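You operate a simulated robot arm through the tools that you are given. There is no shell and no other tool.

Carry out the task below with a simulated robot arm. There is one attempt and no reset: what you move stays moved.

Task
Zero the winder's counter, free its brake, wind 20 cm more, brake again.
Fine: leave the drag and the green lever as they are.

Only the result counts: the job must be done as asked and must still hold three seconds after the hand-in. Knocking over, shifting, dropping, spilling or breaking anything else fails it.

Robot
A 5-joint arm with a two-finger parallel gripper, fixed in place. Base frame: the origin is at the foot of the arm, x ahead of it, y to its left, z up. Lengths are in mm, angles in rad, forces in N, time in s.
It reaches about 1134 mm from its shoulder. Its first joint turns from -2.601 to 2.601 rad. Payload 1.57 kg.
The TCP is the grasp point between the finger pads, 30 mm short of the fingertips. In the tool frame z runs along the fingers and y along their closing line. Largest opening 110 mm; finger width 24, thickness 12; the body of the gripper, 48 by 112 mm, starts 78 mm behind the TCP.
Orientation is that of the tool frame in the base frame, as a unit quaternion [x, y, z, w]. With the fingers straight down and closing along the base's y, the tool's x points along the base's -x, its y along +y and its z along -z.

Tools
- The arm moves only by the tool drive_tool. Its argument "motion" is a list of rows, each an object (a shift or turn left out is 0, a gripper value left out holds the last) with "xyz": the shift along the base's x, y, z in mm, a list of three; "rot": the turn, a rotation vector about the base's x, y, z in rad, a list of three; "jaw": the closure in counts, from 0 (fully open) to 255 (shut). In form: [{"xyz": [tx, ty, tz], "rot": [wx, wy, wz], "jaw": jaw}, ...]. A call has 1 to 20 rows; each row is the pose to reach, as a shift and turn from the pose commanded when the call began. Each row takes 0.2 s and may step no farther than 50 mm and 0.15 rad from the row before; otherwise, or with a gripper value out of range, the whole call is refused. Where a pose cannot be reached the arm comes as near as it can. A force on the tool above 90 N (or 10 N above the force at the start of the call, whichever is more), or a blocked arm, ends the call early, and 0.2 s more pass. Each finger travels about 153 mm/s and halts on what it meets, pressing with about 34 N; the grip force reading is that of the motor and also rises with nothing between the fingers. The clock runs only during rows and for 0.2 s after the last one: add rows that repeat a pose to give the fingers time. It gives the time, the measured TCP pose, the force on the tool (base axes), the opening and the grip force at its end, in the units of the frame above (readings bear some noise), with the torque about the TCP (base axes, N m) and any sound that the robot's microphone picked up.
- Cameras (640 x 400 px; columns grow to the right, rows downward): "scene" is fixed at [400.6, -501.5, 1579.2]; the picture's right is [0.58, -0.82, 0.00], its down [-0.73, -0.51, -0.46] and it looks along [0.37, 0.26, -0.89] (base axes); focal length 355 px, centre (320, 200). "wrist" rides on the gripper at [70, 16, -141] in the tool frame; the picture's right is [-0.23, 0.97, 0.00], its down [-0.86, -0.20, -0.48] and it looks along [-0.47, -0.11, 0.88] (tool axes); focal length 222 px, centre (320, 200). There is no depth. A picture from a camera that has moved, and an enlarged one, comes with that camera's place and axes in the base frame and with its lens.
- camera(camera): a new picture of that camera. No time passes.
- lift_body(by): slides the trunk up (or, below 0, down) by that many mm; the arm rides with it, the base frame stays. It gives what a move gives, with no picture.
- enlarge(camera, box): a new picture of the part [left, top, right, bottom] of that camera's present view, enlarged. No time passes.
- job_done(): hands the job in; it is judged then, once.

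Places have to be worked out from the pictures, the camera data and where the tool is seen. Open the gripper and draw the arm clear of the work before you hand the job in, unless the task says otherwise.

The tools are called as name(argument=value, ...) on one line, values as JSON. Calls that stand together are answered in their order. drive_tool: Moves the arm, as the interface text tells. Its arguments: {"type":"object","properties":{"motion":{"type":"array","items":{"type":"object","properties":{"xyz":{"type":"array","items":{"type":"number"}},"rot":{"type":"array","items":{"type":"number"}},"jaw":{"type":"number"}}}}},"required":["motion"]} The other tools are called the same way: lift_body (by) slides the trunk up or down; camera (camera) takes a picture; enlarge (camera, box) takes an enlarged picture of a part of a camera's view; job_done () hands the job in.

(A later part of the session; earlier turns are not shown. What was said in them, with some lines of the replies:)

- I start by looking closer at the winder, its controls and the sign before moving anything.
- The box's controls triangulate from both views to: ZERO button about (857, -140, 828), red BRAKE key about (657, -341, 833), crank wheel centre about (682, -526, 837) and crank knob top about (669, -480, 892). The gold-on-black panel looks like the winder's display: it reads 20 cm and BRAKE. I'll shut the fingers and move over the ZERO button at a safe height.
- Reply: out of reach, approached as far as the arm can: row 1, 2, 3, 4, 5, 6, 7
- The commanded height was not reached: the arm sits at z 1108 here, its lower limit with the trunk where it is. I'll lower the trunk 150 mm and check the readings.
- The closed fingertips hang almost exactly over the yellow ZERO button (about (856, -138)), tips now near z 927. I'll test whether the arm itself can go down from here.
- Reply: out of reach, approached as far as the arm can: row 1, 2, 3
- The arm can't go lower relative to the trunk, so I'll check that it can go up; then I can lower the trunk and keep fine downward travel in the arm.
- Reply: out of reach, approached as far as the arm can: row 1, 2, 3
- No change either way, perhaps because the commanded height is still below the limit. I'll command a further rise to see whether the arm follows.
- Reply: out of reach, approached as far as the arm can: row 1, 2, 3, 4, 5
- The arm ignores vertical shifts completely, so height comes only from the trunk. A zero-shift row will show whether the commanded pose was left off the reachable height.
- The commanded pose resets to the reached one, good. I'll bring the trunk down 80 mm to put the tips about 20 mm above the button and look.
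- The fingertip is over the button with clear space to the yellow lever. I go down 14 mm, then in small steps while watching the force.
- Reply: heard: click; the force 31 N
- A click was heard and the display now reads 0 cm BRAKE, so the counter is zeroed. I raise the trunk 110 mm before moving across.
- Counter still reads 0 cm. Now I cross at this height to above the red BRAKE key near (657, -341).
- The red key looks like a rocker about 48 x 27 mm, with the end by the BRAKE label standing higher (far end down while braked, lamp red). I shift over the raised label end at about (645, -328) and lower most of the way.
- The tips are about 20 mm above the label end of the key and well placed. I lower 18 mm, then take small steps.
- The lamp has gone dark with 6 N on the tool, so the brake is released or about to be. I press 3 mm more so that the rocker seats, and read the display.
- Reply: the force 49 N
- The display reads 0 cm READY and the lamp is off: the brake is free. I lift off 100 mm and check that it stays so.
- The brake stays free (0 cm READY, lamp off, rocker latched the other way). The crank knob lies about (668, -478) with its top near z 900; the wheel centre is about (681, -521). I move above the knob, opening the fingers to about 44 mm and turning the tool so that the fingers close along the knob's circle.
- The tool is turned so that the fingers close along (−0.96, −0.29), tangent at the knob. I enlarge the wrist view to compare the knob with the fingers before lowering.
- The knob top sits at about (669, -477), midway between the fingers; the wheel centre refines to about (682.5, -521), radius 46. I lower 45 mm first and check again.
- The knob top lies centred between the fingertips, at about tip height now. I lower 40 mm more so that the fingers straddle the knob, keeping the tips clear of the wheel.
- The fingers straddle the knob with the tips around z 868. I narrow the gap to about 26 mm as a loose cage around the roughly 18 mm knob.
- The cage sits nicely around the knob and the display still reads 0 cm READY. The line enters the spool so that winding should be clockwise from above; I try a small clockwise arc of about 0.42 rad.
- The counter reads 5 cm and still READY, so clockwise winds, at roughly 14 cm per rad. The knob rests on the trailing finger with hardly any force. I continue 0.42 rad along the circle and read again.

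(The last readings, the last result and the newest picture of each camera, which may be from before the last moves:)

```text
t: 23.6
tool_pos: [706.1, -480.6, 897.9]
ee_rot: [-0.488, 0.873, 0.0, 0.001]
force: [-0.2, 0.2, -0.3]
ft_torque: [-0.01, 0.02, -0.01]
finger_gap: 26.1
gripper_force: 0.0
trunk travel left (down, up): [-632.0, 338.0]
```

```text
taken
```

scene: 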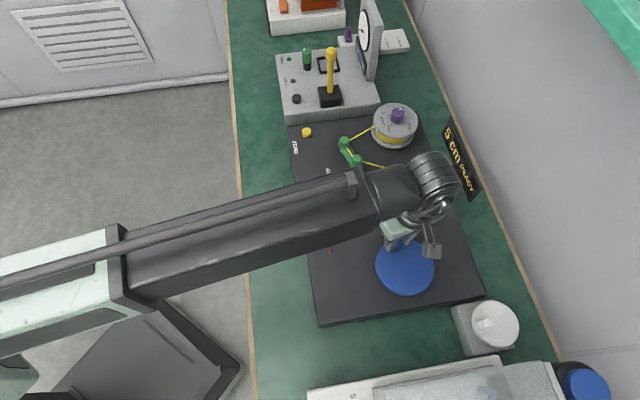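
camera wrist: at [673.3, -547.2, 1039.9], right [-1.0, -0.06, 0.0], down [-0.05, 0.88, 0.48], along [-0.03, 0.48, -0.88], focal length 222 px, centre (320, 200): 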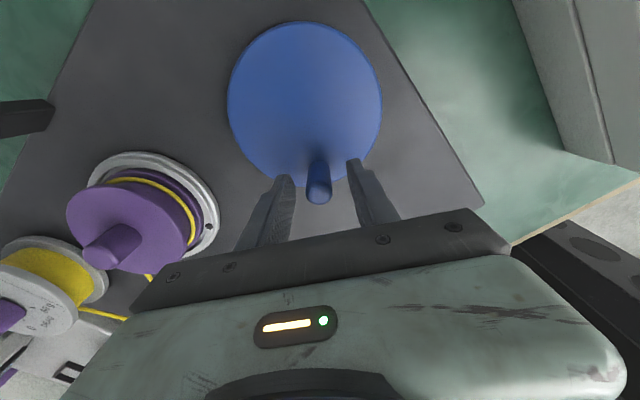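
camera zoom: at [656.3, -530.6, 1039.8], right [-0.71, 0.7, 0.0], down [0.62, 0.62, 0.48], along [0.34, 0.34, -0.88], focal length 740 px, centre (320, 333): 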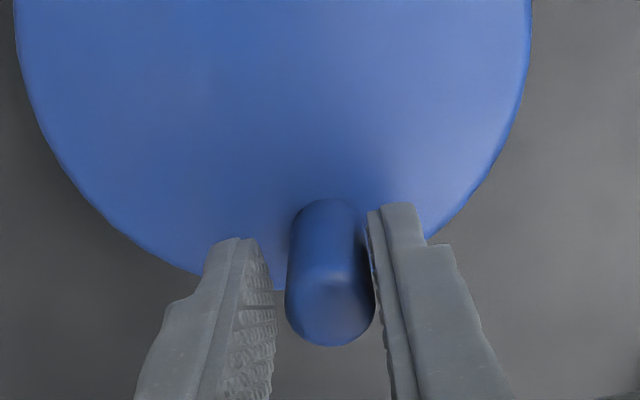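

The counter shows 5 cm still, so the display moves in coarse steps and I must find its transitions and extrapolate. I check what the wrist camera shows of the spool's index dot before going on in small steps.

camera(camera="wrist")

enlarge(camera="scene", box=[360, 100, 480, 220])

```text
taken
camera wrist: at [656.3, -530.6, 1039.8], right [-0.71, 0.7, 0.0], down [0.62, 0.62, 0.48], along [0.34, 0.34, -0.88], focal length 222 px, centre (320, 200)
```

wrist: 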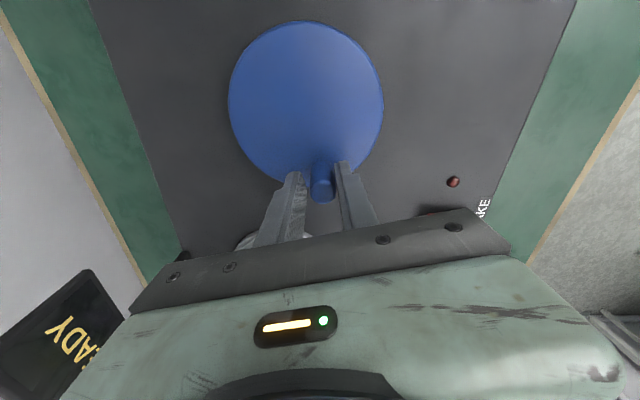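

```text
3.33 times, centred on (420, 160) of scene
camera zoom: at [400.6, -501.5, 1579.2], right [0.58, -0.82, 0.0], down [-0.73, -0.51, -0.46], along [0.37, 0.26, -0.89], focal length 1184 px, centre (-13, 333)
```

zoom: 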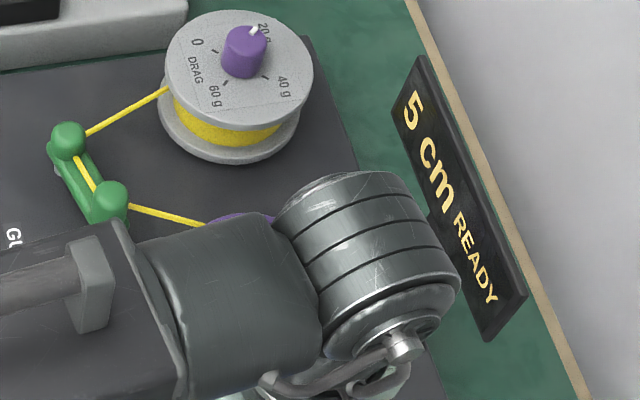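

I go on in 0.07 rad steps, reading the counter after each, to catch the next change.

drive_tool(motion=[{"xyz": [2.7, -1.7, 0], "rot": [0, 0, -0.07]}, {"xyz": [2.7, -1.7, 0], "rot": [0, 0, -0.07]}])

enlarge(camera="scene", box=[430, 110, 490, 210])

drive_tool(motion=[{"xyz": [2.6, -1.9, 0], "rot": [0, 0, -0.07]}, {"xyz": [2.6, -1.9, 0], "rot": [0, 0, -0.07]}])

enlarge(camera="scene", box=[430, 110, 490, 210])

drive_tool(motion=[{"xyz": [2.5, -2.1, 0], "rot": [0, 0, -0.07]}, {"xyz": [2.5, -2.1, 0], "rot": [0, 0, -0.07]}])

enlarge(camera="scene", box=[430, 110, 490, 210])

```text
t: 24.2
tool_pos: [708.2, -482.0, 899.5]
ee_rot: [-0.457, 0.889, 0.001, 0.001]
force: [1.8, 0.8, -0.1]
ft_torque: [0.01, 0.0, -0.02]
finger_gap: 25.7
gripper_force: 0.0
trunk travel left (down, up): [-632.0, 338.0]
```

```text
4.00 times, centred on (460, 160) of scene
camera zoom: at [400.6, -501.5, 1579.2], right [0.58, -0.82, 0.0], down [-0.73, -0.51, -0.46], along [0.37, 0.26, -0.89], focal length 1420 px, centre (-240, 360)
```

zoom: 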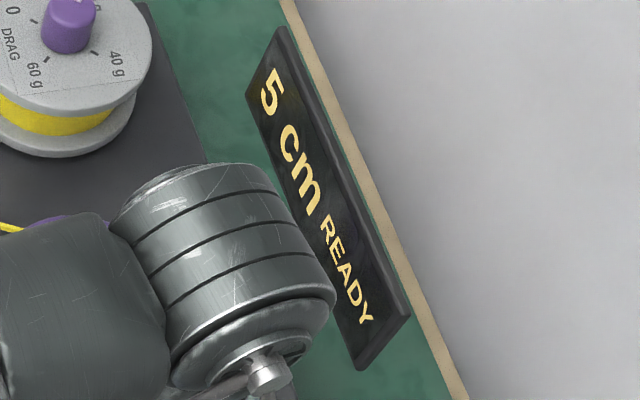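

```text
t: 24.8
tool_pos: [711.3, -484.9, 898.9]
ee_rot: [-0.426, 0.905, 0.0, 0.002]
force: [0.1, -0.4, 0.3]
ft_torque: [-0.02, -0.01, -0.01]
finger_gap: 25.6
gripper_force: 0.1
trunk travel left (down, up): [-632.0, 338.0]
```

```text
4.00 times, centred on (460, 160) of scene
camera zoom: at [400.6, -501.5, 1579.2], right [0.58, -0.82, 0.0], down [-0.73, -0.51, -0.46], along [0.37, 0.26, -0.89], focal length 1420 px, centre (-240, 360)
```

zoom: 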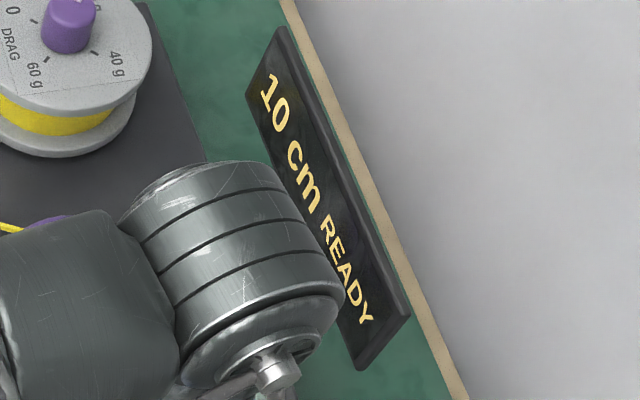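

```text
t: 25.4
tool_pos: [712.8, -486.2, 898.6]
ee_rot: [-0.394, 0.919, 0.0, 0.001]
force: [0.7, -0.2, -0.6]
ft_torque: [0.02, -0.01, 0.01]
finger_gap: 25.9
gripper_force: 0.1
trunk travel left (down, up): [-632.0, 338.0]
```

```text
4.00 times, centred on (460, 160) of scene
camera zoom: at [400.6, -501.5, 1579.2], right [0.58, -0.82, 0.0], down [-0.73, -0.51, -0.46], along [0.37, 0.26, -0.89], focal length 1420 px, centre (-240, 360)
```

zoom: 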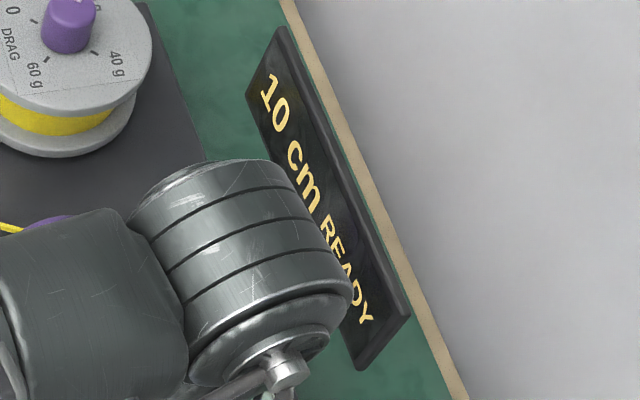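

The counter flipped from 5 to 10 between tool angles 0.91 and 0.98 rad; with 5 showing already by 0.42, it rounds to the nearest 5 cm at about 8.8 cm per rad of crank. I advance to 1.40 rad, before the expected 12.5 cm flip at about 1.5.

drive_tool(motion=[{"xyz": [2.3, -2.2, 0], "rot": [0, 0, -0.07]}, {"xyz": [4.5, -4.6, 0], "rot": [0, 0, -0.14]}, {"xyz": [6.4, -7.2, 0], "rot": [0, 0, -0.21]}, {"xyz": [8.2, -9.9, 0], "rot": [0, 0, -0.28]}, {"xyz": [9.8, -12.6, 0], "rot": [0, 0, -0.35]}, {"xyz": [9.8, -12.6, 0], "rot": [0, 0, -0.35]}])

enlarge(camera="scene", box=[400, 110, 500, 210])

camera(camera="wrist")

```text
t: 26.8
tool_pos: [723.3, -497.7, 899.1]
ee_rot: [-0.228, 0.974, 0.001, 0.0]
force: [0.2, -0.2, 0.1]
ft_torque: [-0.01, 0.03, 0.0]
finger_gap: 26.1
gripper_force: 0.2
trunk travel left (down, up): [-632.0, 338.0]
```

```text
4.00 times, centred on (450, 160) of scene
camera zoom: at [400.6, -501.5, 1579.2], right [0.58, -0.82, 0.0], down [-0.73, -0.51, -0.46], along [0.37, 0.26, -0.89], focal length 1420 px, centre (-200, 360)
```

zoom: 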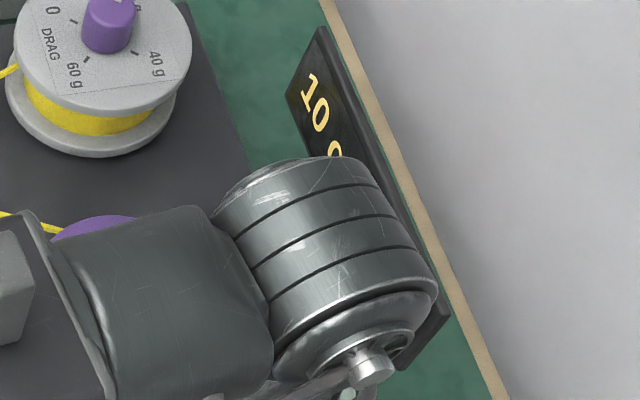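

```text
taken
camera wrist: at [654.5, -514.3, 1039.8], right [-0.23, 0.97, 0.0], down [0.85, 0.2, 0.48], along [0.47, 0.11, -0.88], focal length 222 px, centre (320, 200)
```

wrist: 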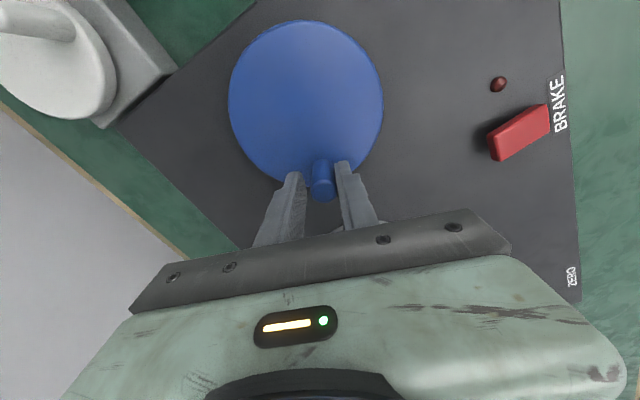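

Still 10 cm at 1.40 rad, and the arm is well clear of the sign. I take three 0.05 rad steps, reading the counter after each.

drive_tool(motion=[{"xyz": [1.0, -2.1, 0], "rot": [0, 0, -0.05]}, {"xyz": [1.0, -2.1, 0], "rot": [0, 0, -0.05]}])

enlarge(camera="scene", box=[430, 110, 490, 210])

drive_tool(motion=[{"xyz": [0.9, -2.1, 0], "rot": [0, 0, -0.05]}, {"xyz": [0.9, -2.1, 0], "rot": [0, 0, -0.05]}])

enlarge(camera="scene", box=[430, 110, 490, 210])

drive_tool(motion=[{"xyz": [0.8, -2.15, 0], "rot": [0, 0, -0.05]}, {"xyz": [0.8, -2.15, 0], "rot": [0, 0, -0.05]}])

enlarge(camera="scene", box=[430, 110, 490, 210])

```text
t: 27.4
tool_pos: [723.7, -501.0, 897.4]
ee_rot: [-0.204, 0.979, 0.0, 0.001]
force: [0.1, 0.3, -0.1]
ft_torque: [0.0, -0.01, -0.02]
finger_gap: 26.2
gripper_force: 0.6
trunk travel left (down, up): [-632.0, 338.0]
```

```text
4.00 times, centred on (460, 160) of scene
camera zoom: at [400.6, -501.5, 1579.2], right [0.58, -0.82, 0.0], down [-0.73, -0.51, -0.46], along [0.37, 0.26, -0.89], focal length 1420 px, centre (-240, 360)
```

zoom: 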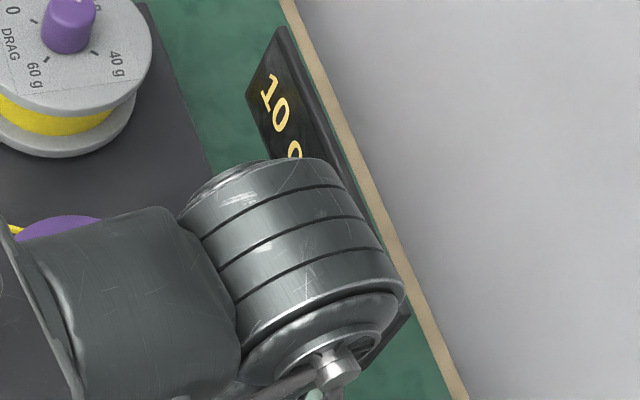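

```text
t: 28.0
tool_pos: [725.3, -502.3, 898.5]
ee_rot: [-0.179, 0.984, 0.001, 0.001]
force: [0.0, -0.3, 0.1]
ft_torque: [-0.01, 0.01, -0.01]
finger_gap: 25.9
gripper_force: 0.7
trunk travel left (down, up): [-632.0, 338.0]
```

```text
4.00 times, centred on (460, 160) of scene
camera zoom: at [400.6, -501.5, 1579.2], right [0.58, -0.82, 0.0], down [-0.73, -0.51, -0.46], along [0.37, 0.26, -0.89], focal length 1420 px, centre (-240, 360)
```

zoom: 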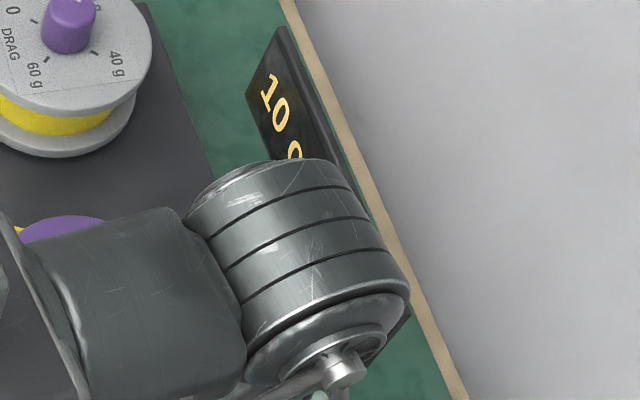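

```text
t: 28.6
tool_pos: [725.1, -504.8, 899.1]
ee_rot: [-0.155, 0.988, 0.0, 0.001]
force: [0.0, 0.3, -0.7]
ft_torque: [-0.01, 0.02, -0.02]
finger_gap: 25.8
gripper_force: 0.2
trunk travel left (down, up): [-632.0, 338.0]
```

```text
4.00 times, centred on (460, 160) of scene
camera zoom: at [400.6, -501.5, 1579.2], right [0.58, -0.82, 0.0], down [-0.73, -0.51, -0.46], along [0.37, 0.26, -0.89], focal length 1420 px, centre (-240, 360)
```

zoom: 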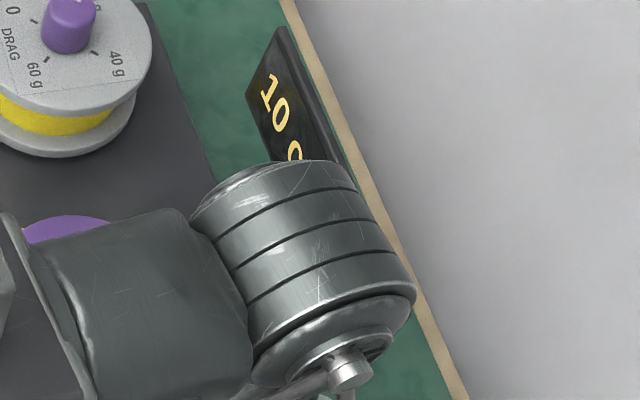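

At 1.55 rad it still shows 10. I take three more 0.05 rad steps.

drive_tool(motion=[{"xyz": [0.7, -2.2, 0], "rot": [0, 0, -0.05]}, {"xyz": [0.7, -2.2, 0], "rot": [0, 0, -0.05]}])

enlarge(camera="scene", box=[430, 110, 490, 210])

drive_tool(motion=[{"xyz": [0.6, -2.2, 0], "rot": [0, 0, -0.05]}, {"xyz": [0.6, -2.2, 0], "rot": [0, 0, -0.05]}])

enlarge(camera="scene", box=[430, 110, 490, 210])

drive_tool(motion=[{"xyz": [0.5, -2.3, 0], "rot": [0, 0, -0.05]}, {"xyz": [0.5, -2.3, 0], "rot": [0, 0, -0.05]}])

enlarge(camera="scene", box=[430, 110, 490, 210])

camera(camera="wrist")

```text
t: 29.2
tool_pos: [727.1, -508.9, 898.4]
ee_rot: [-0.13, 0.992, 0.0, 0.001]
force: [0.2, 0.5, -0.6]
ft_torque: [-0.01, 0.0, 0.0]
finger_gap: 25.8
gripper_force: 0.1
trunk travel left (down, up): [-632.0, 338.0]
```

```text
4.00 times, centred on (460, 160) of scene
camera zoom: at [400.6, -501.5, 1579.2], right [0.58, -0.82, 0.0], down [-0.73, -0.51, -0.46], along [0.37, 0.26, -0.89], focal length 1420 px, centre (-240, 360)
```

zoom: 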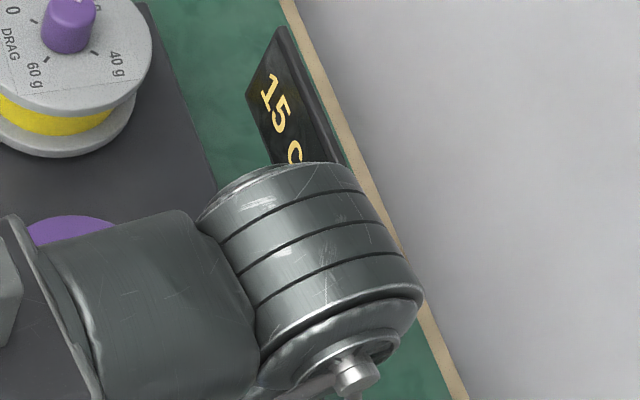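

```text
t: 29.8
tool_pos: [726.6, -509.1, 898.6]
ee_rot: [-0.104, 0.995, 0.001, 0.001]
force: [0.5, 0.0, -0.5]
ft_torque: [-0.01, 0.0, -0.06]
finger_gap: 26.2
gripper_force: 0.3
trunk travel left (down, up): [-632.0, 338.0]
```

```text
4.00 times, centred on (460, 160) of scene
camera zoom: at [400.6, -501.5, 1579.2], right [0.58, -0.82, 0.0], down [-0.73, -0.51, -0.46], along [0.37, 0.26, -0.89], focal length 1420 px, centre (-240, 360)
```

zoom: 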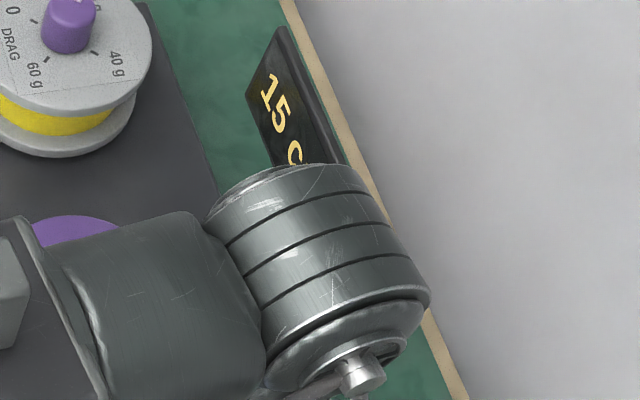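

```text
t: 30.4
tool_pos: [729.2, -512.1, 899.5]
ee_rot: [-0.08, 0.997, 0.0, 0.001]
force: [0.3, 0.0, 0.1]
ft_torque: [-0.04, -0.01, 0.01]
finger_gap: 25.8
gripper_force: 0.1
trunk travel left (down, up): [-632.0, 338.0]
```

```text
4.00 times, centred on (460, 160) of scene
camera zoom: at [400.6, -501.5, 1579.2], right [0.58, -0.82, 0.0], down [-0.73, -0.51, -0.46], along [0.37, 0.26, -0.89], focal length 1420 px, centre (-240, 360)
```

zoom: 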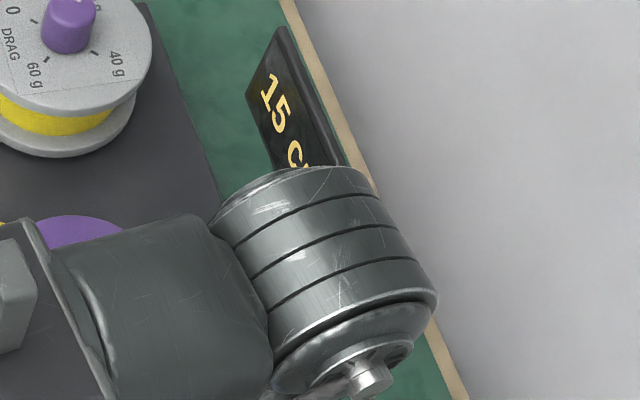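

```text
taken
camera wrist: at [657.0, -506.2, 1039.8], right [0.07, 1.0, 0.0], down [0.88, -0.06, 0.48], along [0.48, -0.03, -0.88], focal length 222 px, centre (320, 200)
```

wrist: 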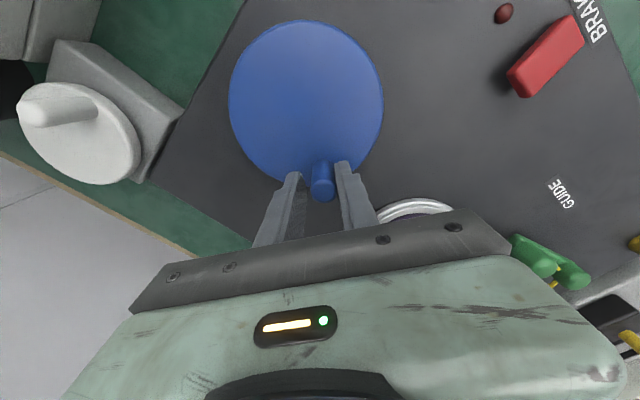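

The 10→15 flip came between 1.55 and 1.60 rad, the 5→10 flip near 0.945, so about 8.4 cm per rad: 20 should appear near 2.15 rad (17.5 cm) and true 20 cm lies near 2.45 rad. I advance to 2.00 rad and read.

drive_tool(motion=[{"xyz": [0.4, -2.3, 0], "rot": [0, 0, -0.05]}, {"xyz": [0.6, -4.55, 0], "rot": [0, 0, -0.1]}, {"xyz": [0.8, -6.85, 0], "rot": [0, 0, -0.15]}, {"xyz": [0.8, -9.15, 0], "rot": [0, 0, -0.2]}, {"xyz": [0.7, -11.45, 0], "rot": [0, 0, -0.25]}, {"xyz": [0.5, -13.75, 0], "rot": [0, 0, -0.3]}, {"xyz": [0.5, -13.75, 0], "rot": [0, 0, -0.3]}])

enlarge(camera="scene", box=[400, 110, 500, 210])

camera(camera="wrist")

camera(camera="scene")

```text
t: 32.0
tool_pos: [729.1, -526.1, 899.9]
ee_rot: [0.07, 0.998, -0.001, 0.0]
force: [1.0, 0.5, -0.5]
ft_torque: [-0.01, -0.03, 0.0]
finger_gap: 25.7
gripper_force: 0.0
trunk travel left (down, up): [-632.0, 338.0]
```

```text
4.00 times, centred on (450, 160) of scene
camera zoom: at [400.6, -501.5, 1579.2], right [0.58, -0.82, 0.0], down [-0.73, -0.51, -0.46], along [0.37, 0.26, -0.89], focal length 1420 px, centre (-200, 360)
```

zoom: 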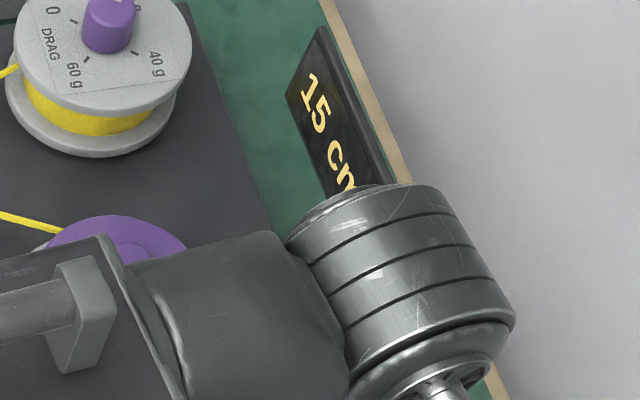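

```text
taken
camera wrist: at [662.1, -499.1, 1039.8], right [0.36, 0.93, 0.0], down [0.82, -0.32, 0.48], along [0.45, -0.17, -0.88], focal length 222 px, centre (320, 200)
```

wrist: 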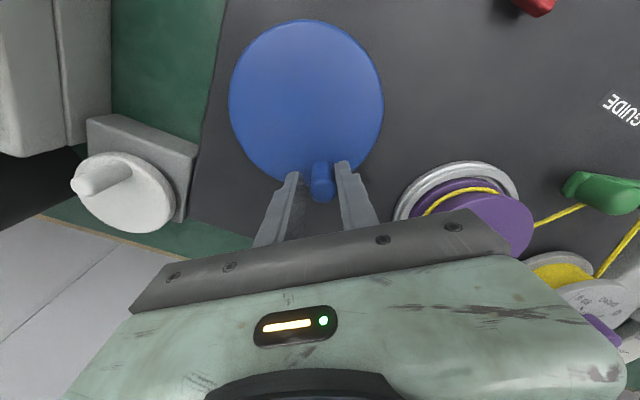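

```text
taken
```

scene: 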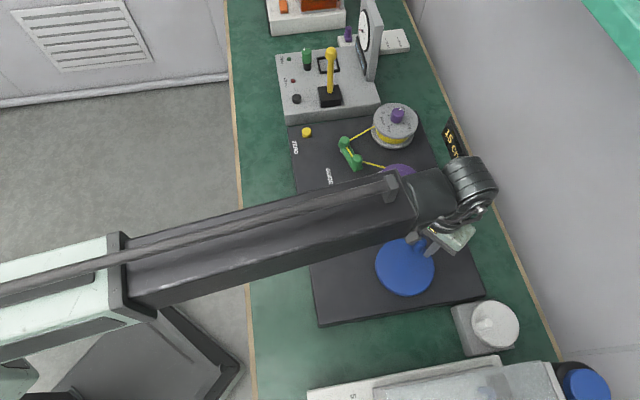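

Still 15 at 2.00 rad, as expected. Now four 0.04 rad steps with a reading after each to pin the 15→20 flip.

drive_tool(motion=[{"xyz": [-0.25, -1.82, 0], "rot": [0, 0, -0.04]}, {"xyz": [-0.25, -1.82, 0], "rot": [0, 0, -0.04]}])

enlarge(camera="scene", box=[430, 110, 490, 170])

drive_tool(motion=[{"xyz": [-0.32, -1.81, 0], "rot": [0, 0, -0.04]}, {"xyz": [-0.32, -1.81, 0], "rot": [0, 0, -0.04]}])

enlarge(camera="scene", box=[430, 110, 490, 170])

drive_tool(motion=[{"xyz": [-0.4, -1.81, 0], "rot": [0, 0, -0.04]}, {"xyz": [-0.4, -1.81, 0], "rot": [0, 0, -0.04]}])

enlarge(camera="scene", box=[430, 110, 490, 170])

drive_tool(motion=[{"xyz": [-0.46, -1.77, 0], "rot": [0, 0, -0.04]}, {"xyz": [-0.46, -1.77, 0], "rot": [0, 0, -0.04]}])

enlarge(camera="scene", box=[430, 110, 490, 170])

```text
t: 32.6
tool_pos: [726.3, -526.9, 898.9]
ee_rot: [0.089, 0.996, 0.0, 0.0]
force: [-0.4, -1.4, -1.2]
ft_torque: [0.0, -0.01, -0.01]
finger_gap: 26.0
gripper_force: 0.5
trunk travel left (down, up): [-632.0, 338.0]
```

```text
6.67 times, centred on (460, 140) of scene
camera zoom: at [400.6, -501.5, 1579.2], right [0.58, -0.82, 0.0], down [-0.73, -0.51, -0.46], along [0.37, 0.26, -0.89], focal length 2367 px, centre (-613, 600)
```

zoom: 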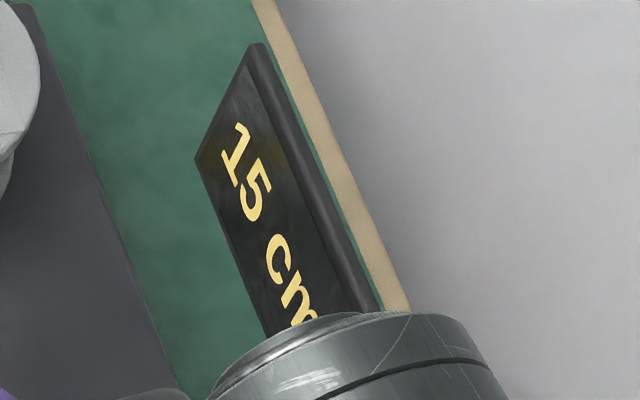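

```text
t: 33.2
tool_pos: [726.7, -529.0, 897.9]
ee_rot: [0.11, 0.994, 0.0, 0.001]
force: [0.3, 0.4, 0.4]
ft_torque: [-0.04, 0.02, -0.03]
finger_gap: 26.1
gripper_force: 0.3
trunk travel left (down, up): [-632.0, 338.0]
```

```text
6.67 times, centred on (460, 140) of scene
camera zoom: at [400.6, -501.5, 1579.2], right [0.58, -0.82, 0.0], down [-0.73, -0.51, -0.46], along [0.37, 0.26, -0.89], focal length 2367 px, centre (-613, 600)
```

zoom: 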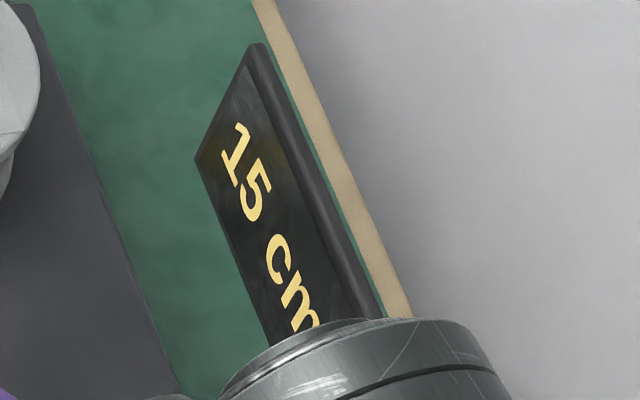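

```text
t: 33.8
tool_pos: [726.6, -531.4, 898.2]
ee_rot: [0.13, 0.992, 0.0, 0.001]
force: [-0.3, 0.1, 0.2]
ft_torque: [-0.02, -0.02, 0.03]
finger_gap: 25.9
gripper_force: 0.2
trunk travel left (down, up): [-632.0, 338.0]
```

```text
6.67 times, centred on (460, 140) of scene
camera zoom: at [400.6, -501.5, 1579.2], right [0.58, -0.82, 0.0], down [-0.73, -0.51, -0.46], along [0.37, 0.26, -0.89], focal length 2367 px, centre (-613, 600)
```

zoom: 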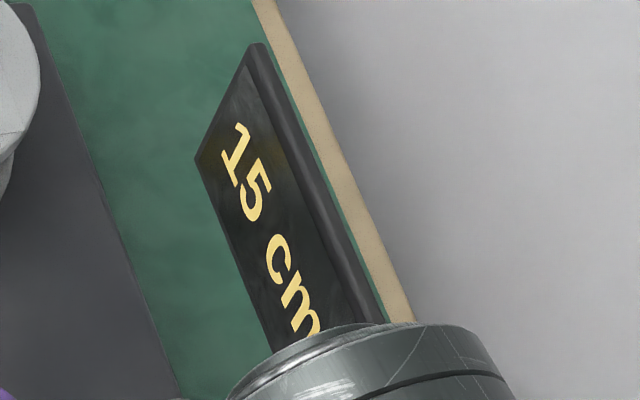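

```text
t: 34.4
tool_pos: [725.8, -532.2, 897.4]
ee_rot: [0.149, 0.989, 0.0, 0.001]
force: [0.3, -0.6, 0.2]
ft_torque: [-0.01, 0.01, 0.01]
finger_gap: 26.2
gripper_force: 0.5
trunk travel left (down, up): [-632.0, 338.0]
```

```text
6.67 times, centred on (460, 140) of scene
camera zoom: at [400.6, -501.5, 1579.2], right [0.58, -0.82, 0.0], down [-0.73, -0.51, -0.46], along [0.37, 0.26, -0.89], focal length 2367 px, centre (-613, 600)
```

zoom: 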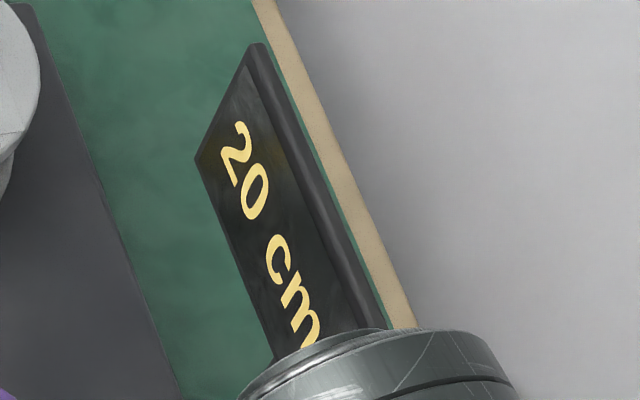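

The flip to 20 (17.5 cm) came between 2.12 and 2.16 rad, giving about 8.5 cm per rad and a zero near 0.07–0.09, which fits the finger slack. True 20 cm should then be at about 2.435 rad, so I go there.

drive_tool(motion=[{"xyz": [-0.53, -1.76, 0], "rot": [0, 0, -0.04]}, {"xyz": [-1.14, -3.5, 0], "rot": [0, 0, -0.08]}, {"xyz": [-1.81, -5.21, 0], "rot": [0, 0, -0.12]}, {"xyz": [-2.56, -6.9, 0], "rot": [0, 0, -0.16]}, {"xyz": [-3.36, -8.55, 0], "rot": [0, 0, -0.2]}, {"xyz": [-4.24, -10.17, 0], "rot": [0, 0, -0.24]}, {"xyz": [-5.05, -11.55, 0], "rot": [0, 0, -0.275]}, {"xyz": [-5.05, -11.55, 0], "rot": [0, 0, -0.275]}, {"xyz": [-5.05, -11.55, 0], "rot": [0, 0, -0.275]}])

enlarge(camera="scene", box=[430, 110, 490, 170])

camera(camera="wrist")

camera(camera="scene")

```text
t: 36.4
tool_pos: [721.4, -544.6, 897.8]
ee_rot: [0.283, 0.959, 0.0, 0.0]
force: [0.1, 0.5, 0.4]
ft_torque: [0.01, -0.01, 0.02]
finger_gap: 26.1
gripper_force: 0.7
trunk travel left (down, up): [-632.0, 338.0]
```

```text
6.67 times, centred on (460, 140) of scene
camera zoom: at [400.6, -501.5, 1579.2], right [0.58, -0.82, 0.0], down [-0.73, -0.51, -0.46], along [0.37, 0.26, -0.89], focal length 2367 px, centre (-613, 600)
```

zoom: 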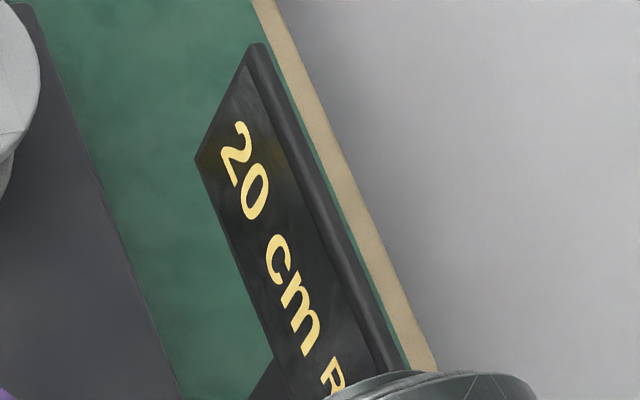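

```text
taken
camera wrist: at [672.7, -492.0, 1039.8], right [0.72, 0.69, 0.0], down [0.61, -0.63, 0.48], along [0.33, -0.34, -0.88], focal length 222 px, centre (320, 200)
```

wrist: 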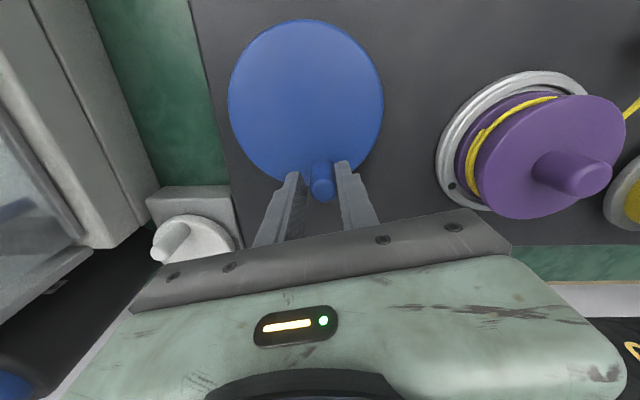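

```text
taken
```

scene: 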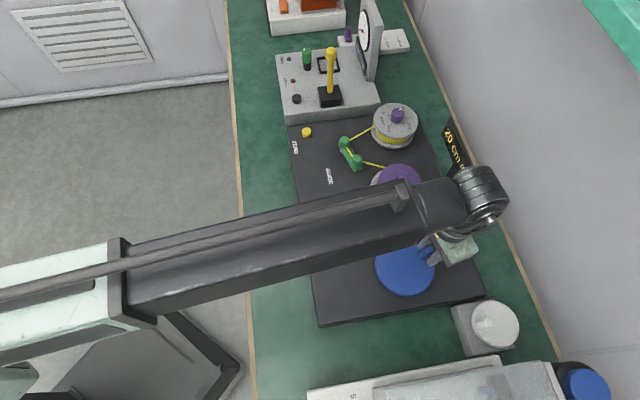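

Display reads 20 cm READY at 2.435 rad, and the spool's dot, seen at about 258° clockwise from its start, fits some 20 cm too. I open the fingers away from the knob and check that nothing rolls back.

drive_tool(motion=[{"jaw": 175}, {"jaw": 150}, {"jaw": 150}, {"jaw": 150}])

enlarge(camera="scene", box=[430, 110, 490, 170])

camera(camera="wrist")

```text
t: 37.4
tool_pos: [721.6, -544.9, 898.1]
ee_rot: [0.283, 0.959, 0.0, 0.001]
force: [0.1, 0.9, -0.2]
ft_torque: [-0.02, -0.03, 0.01]
finger_gap: 45.5
gripper_force: 0.0
trunk travel left (down, up): [-632.0, 338.0]
```

```text
6.67 times, centred on (460, 140) of scene
camera zoom: at [400.6, -501.5, 1579.2], right [0.58, -0.82, 0.0], down [-0.73, -0.51, -0.46], along [0.37, 0.26, -0.89], focal length 2367 px, centre (-613, 600)
```

zoom: 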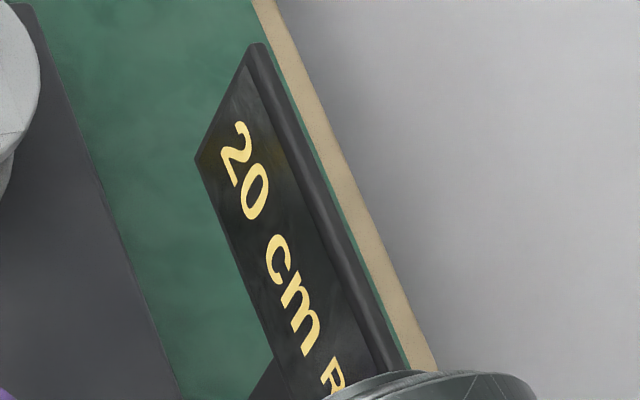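

```text
taken
camera wrist: at [672.7, -491.9, 1039.8], right [0.72, 0.69, 0.0], down [0.61, -0.63, 0.48], along [0.33, -0.34, -0.88], focal length 222 px, centre (320, 200)
```

wrist: 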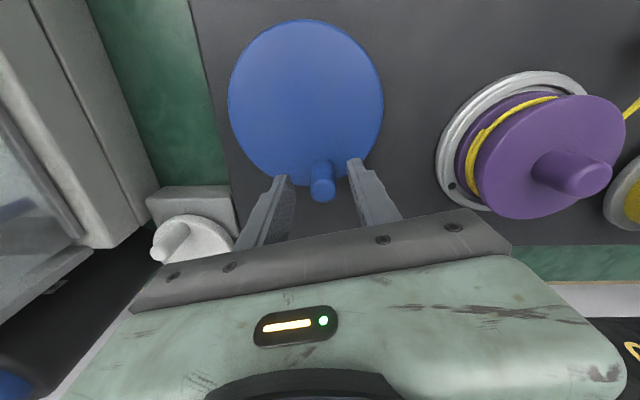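

The knob stays where it is and the counter holds 20 cm. I raise the trunk 90 mm to clear the knob and look again.

lift_body(by=90)

enlarge(camera="scene", box=[360, 110, 500, 310])

```text
t: 38.7
tool_pos: [721.7, -545.4, 989.6]
ee_rot: [0.282, 0.959, 0.0, 0.0]
force: [0.0, 1.1, -0.1]
ft_torque: [0.0, 0.02, 0.01]
finger_gap: 45.2
gripper_force: 0.1
trunk travel left (down, up): [-722.0, 248.0]
```

```text
2.00 times, centred on (430, 210) of scene
camera zoom: at [400.6, -501.5, 1579.2], right [0.58, -0.82, 0.0], down [-0.73, -0.51, -0.46], along [0.37, 0.26, -0.89], focal length 710 px, centre (100, 180)
```

zoom: 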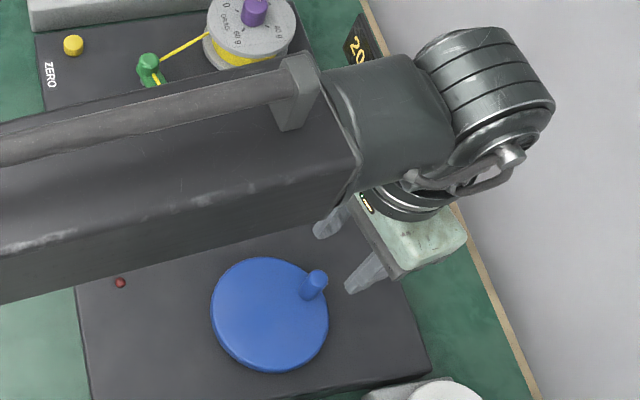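

The wheel and counter are undisturbed (20 still shown, lamp off). I shut the fingers and cross to above the raised far end of the brake rocker at about (664, -351).

drive_tool(motion=[{"xyz": [-7, 25, 0], "jaw": 255}, {"xyz": [-18, 60, 0], "jaw": 255}, {"xyz": [-29, 97, 0], "jaw": 255}, {"xyz": [-40, 134, 0], "jaw": 255}, {"xyz": [-50, 168, 0], "jaw": 255}, {"xyz": [-57.7, 194.2, 0], "jaw": 255}, {"xyz": [-57.7, 194.2, 0], "jaw": 255}])

camera(camera="wrist")

camera(camera="scene")

enlarge(camera="scene", box=[280, 190, 360, 260])

```text
t: 40.3
tool_pos: [662.8, -349.7, 989.4]
ee_rot: [0.283, 0.959, 0.0, 0.001]
force: [0.1, -0.6, -0.4]
ft_torque: [-0.02, 0.03, -0.02]
finger_gap: 0.1
gripper_force: 21.4
trunk travel left (down, up): [-722.0, 248.0]
```

```text
taken
camera wrist: at [614.6, -297.3, 1129.9], right [0.72, 0.69, 0.0], down [0.61, -0.63, 0.48], along [0.33, -0.34, -0.88], focal length 222 px, centre (320, 200)
```

wrist: 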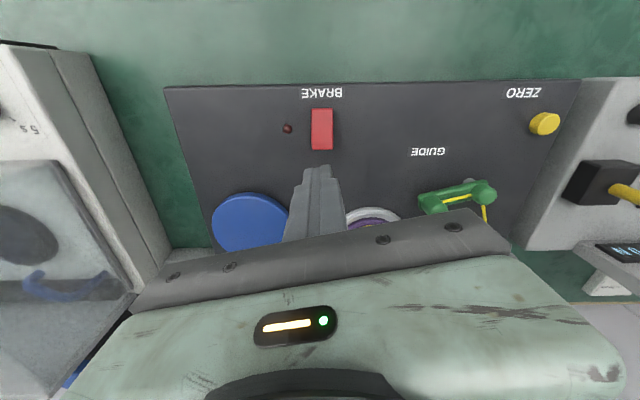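

```text
taken
```

scene: 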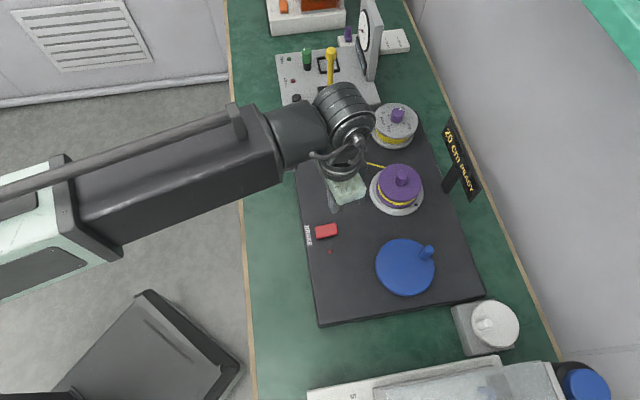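

```text
5.71 times, centred on (320, 225) of scene
camera zoom: at [400.6, -501.5, 1579.2], right [0.58, -0.82, 0.0], down [-0.73, -0.51, -0.46], along [0.37, 0.26, -0.89], focal length 2029 px, centre (320, 57)
```

zoom: 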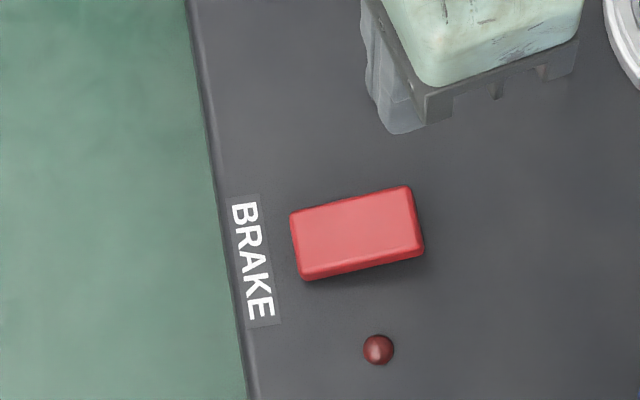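

Counter 20 cm READY, lamp off, and the far end of the rocker (about (669, -353)) is the raised one; the tool is over it at (664, -351). I lower 93 mm to just above it.

lift_body(by=-93)

camera(camera="wrist")

enlarge(camera="scene", box=[280, 190, 360, 260])

```text
t: 41.5
tool_pos: [663.1, -350.9, 894.9]
ee_rot: [0.283, 0.959, 0.0, 0.001]
force: [-1.3, 0.0, 0.2]
ft_torque: [-0.02, 0.01, 0.01]
finger_gap: 0.0
gripper_force: 21.2
trunk travel left (down, up): [-629.0, 341.0]
```

```text
taken
camera wrist: at [614.5, -297.7, 1036.9], right [0.72, 0.69, 0.0], down [0.61, -0.63, 0.48], along [0.33, -0.34, -0.88], focal length 222 px, centre (320, 200)
```

wrist: 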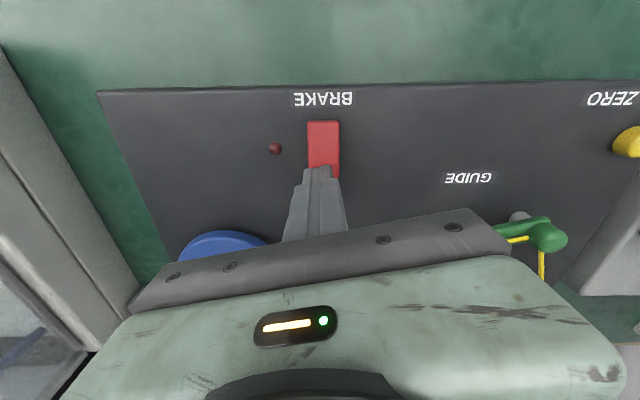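

```text
5.71 times, centred on (320, 225) of scene
camera zoom: at [400.6, -501.5, 1579.2], right [0.58, -0.82, 0.0], down [-0.73, -0.51, -0.46], along [0.37, 0.26, -0.89], focal length 2029 px, centre (320, 57)
```

zoom: 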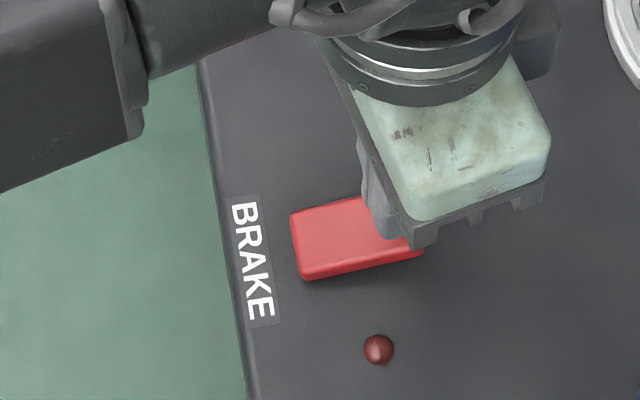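

The fingertip is just above the raised end of the rocker. I press down 18 mm and check the lamp.

lift_body(by=-18)

enlarge(camera="scene", box=[280, 190, 360, 260])

enlarge(camera="scene", box=[420, 110, 500, 210])

```text
t: 42.2
tool_pos: [664.0, -350.8, 877.4]
ee_rot: [0.284, 0.959, 0.001, 0.0]
force: [0.1, -0.1, -0.3]
ft_torque: [-0.01, -0.01, -0.02]
finger_gap: 0.0
gripper_force: 20.8
trunk travel left (down, up): [-611.0, 359.0]
```

```text
5.71 times, centred on (320, 225) of scene
camera zoom: at [400.6, -501.5, 1579.2], right [0.58, -0.82, 0.0], down [-0.73, -0.51, -0.46], along [0.37, 0.26, -0.89], focal length 2029 px, centre (320, 57)
```

zoom: 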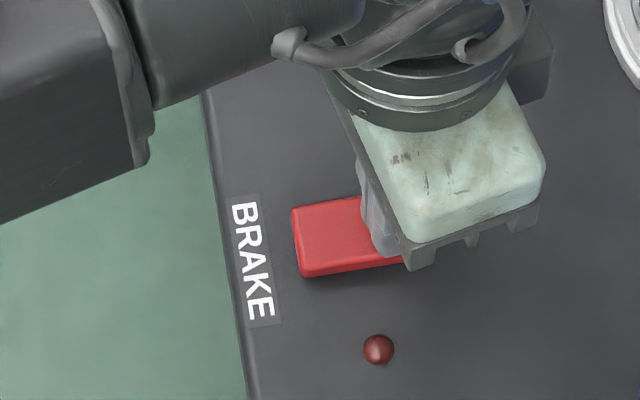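

```text
4.00 times, centred on (460, 160) of scene
camera zoom: at [400.6, -501.5, 1579.2], right [0.58, -0.82, 0.0], down [-0.73, -0.51, -0.46], along [0.37, 0.26, -0.89], focal length 1420 px, centre (-240, 360)
```

zoom: 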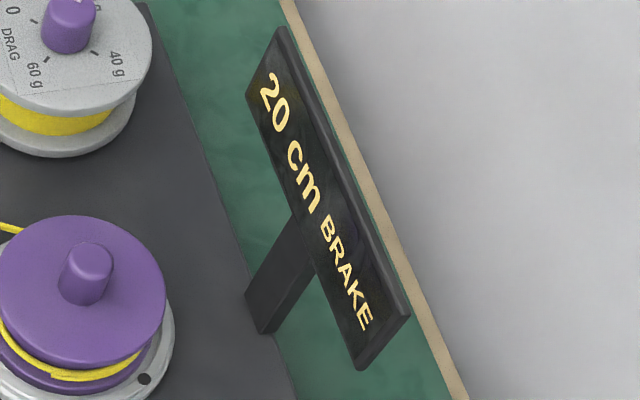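

The display says 20 cm BRAKE but the lamp is still dark and there is no force, so the rocker may not be fully over. I press 3 mm further.

lift_body(by=-3)

enlarge(camera="scene", box=[280, 190, 360, 260])

enlarge(camera="scene", box=[420, 110, 500, 210])

```text
t: 42.7
tool_pos: [662.7, -351.6, 876.6]
ee_rot: [0.283, 0.959, 0.0, 0.004]
force: [18.1, -9.0, 50.4]
ft_torque: [-0.02, -0.02, -0.04]
finger_gap: 0.0
gripper_force: 21.6
trunk travel left (down, up): [-608.0, 362.0]
```

```text
5.71 times, centred on (320, 225) of scene
camera zoom: at [400.6, -501.5, 1579.2], right [0.58, -0.82, 0.0], down [-0.73, -0.51, -0.46], along [0.37, 0.26, -0.89], focal length 2029 px, centre (320, 57)
```

zoom: 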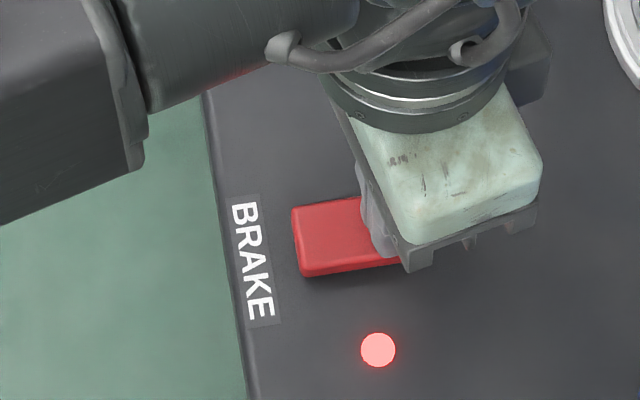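

```text
4.00 times, centred on (460, 160) of scene
camera zoom: at [400.6, -501.5, 1579.2], right [0.58, -0.82, 0.0], down [-0.73, -0.51, -0.46], along [0.37, 0.26, -0.89], focal length 1420 px, centre (-240, 360)
```

zoom: 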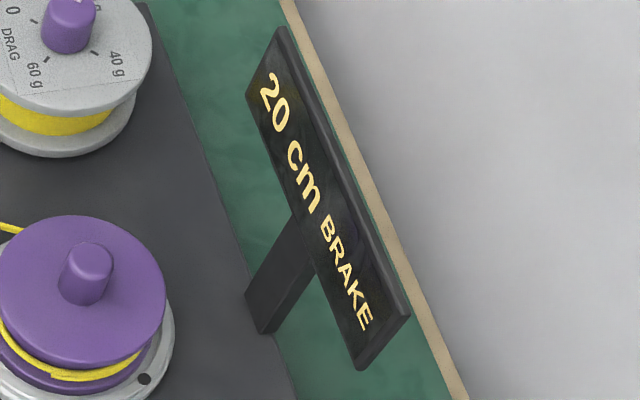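

The lamp is lit and the display reads 20 cm BRAKE. I lift off 120 mm and look over the whole setup.

lift_body(by=120)

drive_tool(motion=[{"xyz": [-20, 20, 0], "jaw": 200}, {"xyz": [-50, 45, 0], "jaw": 100}, {"xyz": [-80, 75, 0], "jaw": 0}, {"xyz": [-110, 105, 0], "jaw": 0}, {"xyz": [-140, 135, 0], "jaw": 0}, {"xyz": [-160, 155, 0], "jaw": 0}, {"xyz": [-160, 155, 0], "jaw": 0}])

camera(camera="scene")

enlarge(camera="scene", box=[290, 90, 490, 310])

enlarge(camera="scene", box=[360, 150, 460, 220])

```text
t: 44.2
tool_pos: [663.3, -351.4, 995.1]
ee_rot: [0.284, 0.959, 0.0, 0.001]
force: [0.0, 0.4, 0.0]
ft_torque: [-0.01, -0.01, 0.04]
finger_gap: 0.0
gripper_force: 21.5
trunk travel left (down, up): [-728.0, 242.0]
```

```text
t: 45.8
tool_pos: [529.6, -211.1, 993.4]
ee_rot: [0.283, 0.959, 0.0, 0.0]
force: [-0.3, 0.7, -0.3]
ft_torque: [0.03, 0.0, 0.03]
finger_gap: 110.1
gripper_force: 0.0
out of reach, approached as far as the arm can: row 5, 6, 7
trunk travel left (down, up): [-728.0, 242.0]
```

```text
taken
```

scene: 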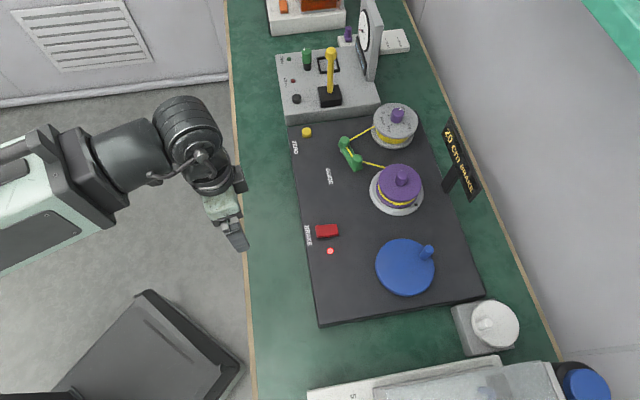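

```text
1.82 times, centred on (390, 200) of scene
camera zoom: at [400.6, -501.5, 1579.2], right [0.58, -0.82, 0.0], down [-0.73, -0.51, -0.46], along [0.37, 0.26, -0.89], focal length 646 px, centre (193, 200)
```

zoom: 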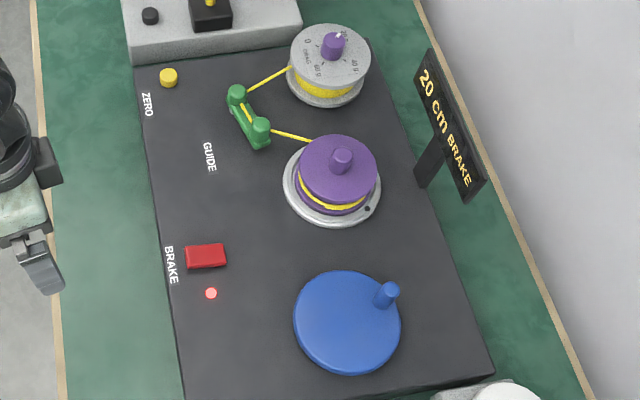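

```text
5.71 times, centred on (410, 185) of scene
camera zoom: at [400.6, -501.5, 1579.2], right [0.58, -0.82, 0.0], down [-0.73, -0.51, -0.46], along [0.37, 0.26, -0.89], focal length 2029 px, centre (-194, 286)
```

zoom: 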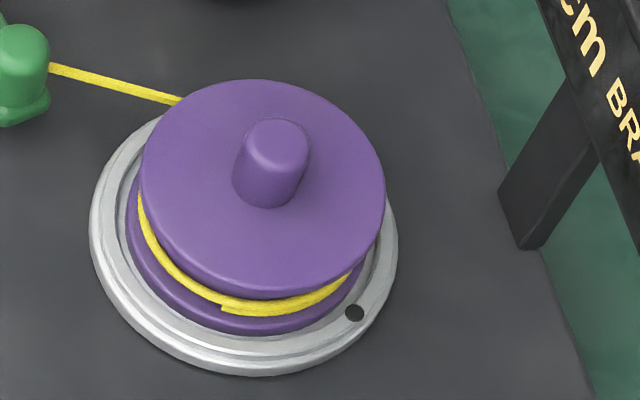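

Lamp red, rocker over, counter at 20 cm BRAKE; the drag knob, green lever and line are as they were, and the dot and knob angles agree with 20 cm wound. I raise the open gripper 100 mm to be well clear and take one last look.

lift_body(by=100)

enlarge(camera="scene", box=[260, 0, 500, 310])

enlarge(camera="scene", box=[270, 90, 430, 190])

```text
t: 47.1
tool_pos: [529.2, -210.7, 1094.0]
ee_rot: [0.282, 0.959, -0.001, 0.001]
force: [-0.1, 0.2, -0.2]
ft_torque: [0.01, -0.01, 0.03]
finger_gap: 109.9
gripper_force: 0.0
trunk travel left (down, up): [-828.0, 142.0]
```

```text
1.29 times, centred on (380, 155) of scene
camera zoom: at [400.6, -501.5, 1579.2], right [0.58, -0.82, 0.0], down [-0.73, -0.51, -0.46], along [0.37, 0.26, -0.89], focal length 458 px, centre (243, 258)
```

zoom: 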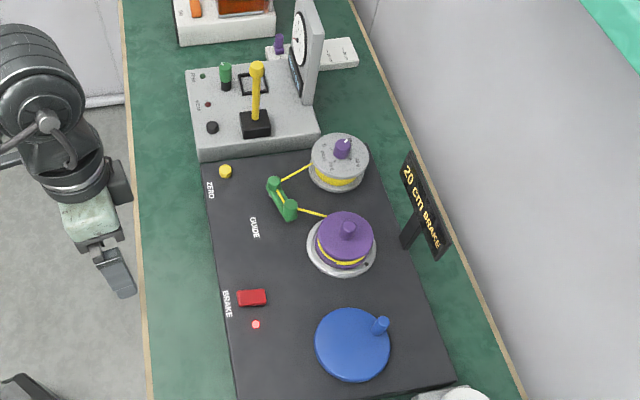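

```text
4.00 times, centred on (350, 140) of scene
camera zoom: at [400.6, -501.5, 1579.2], right [0.58, -0.82, 0.0], down [-0.73, -0.51, -0.46], along [0.37, 0.26, -0.89], focal length 1420 px, centre (200, 440)
```

zoom: 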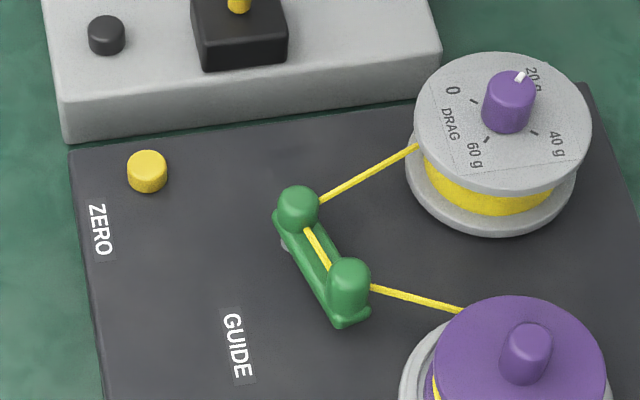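

Everything holds: counter 20 cm, brake on with its lamp lit, guide lever and drag unchanged, gripper open and clear. I hand the job in.

job_done()

```text
The job is handed in.
```

The job is handed in. I zeroed the counter, freed the brake, wound about 20 cm and put the brake back on. The display reads 20 cm BRAKE and the brake lamp is lit.

- **Wound length:** the counter only shows steps of 5 cm. I worked out 20 cm from the points where its reading changed and expect to be within a few millimetres. The turn of the spool and crank fits that.
- **Left alone:** the drag knob and the green lever look the same as at the start, and nothing else was moved.
- **Arm:** the gripper is open and clear of the winder.
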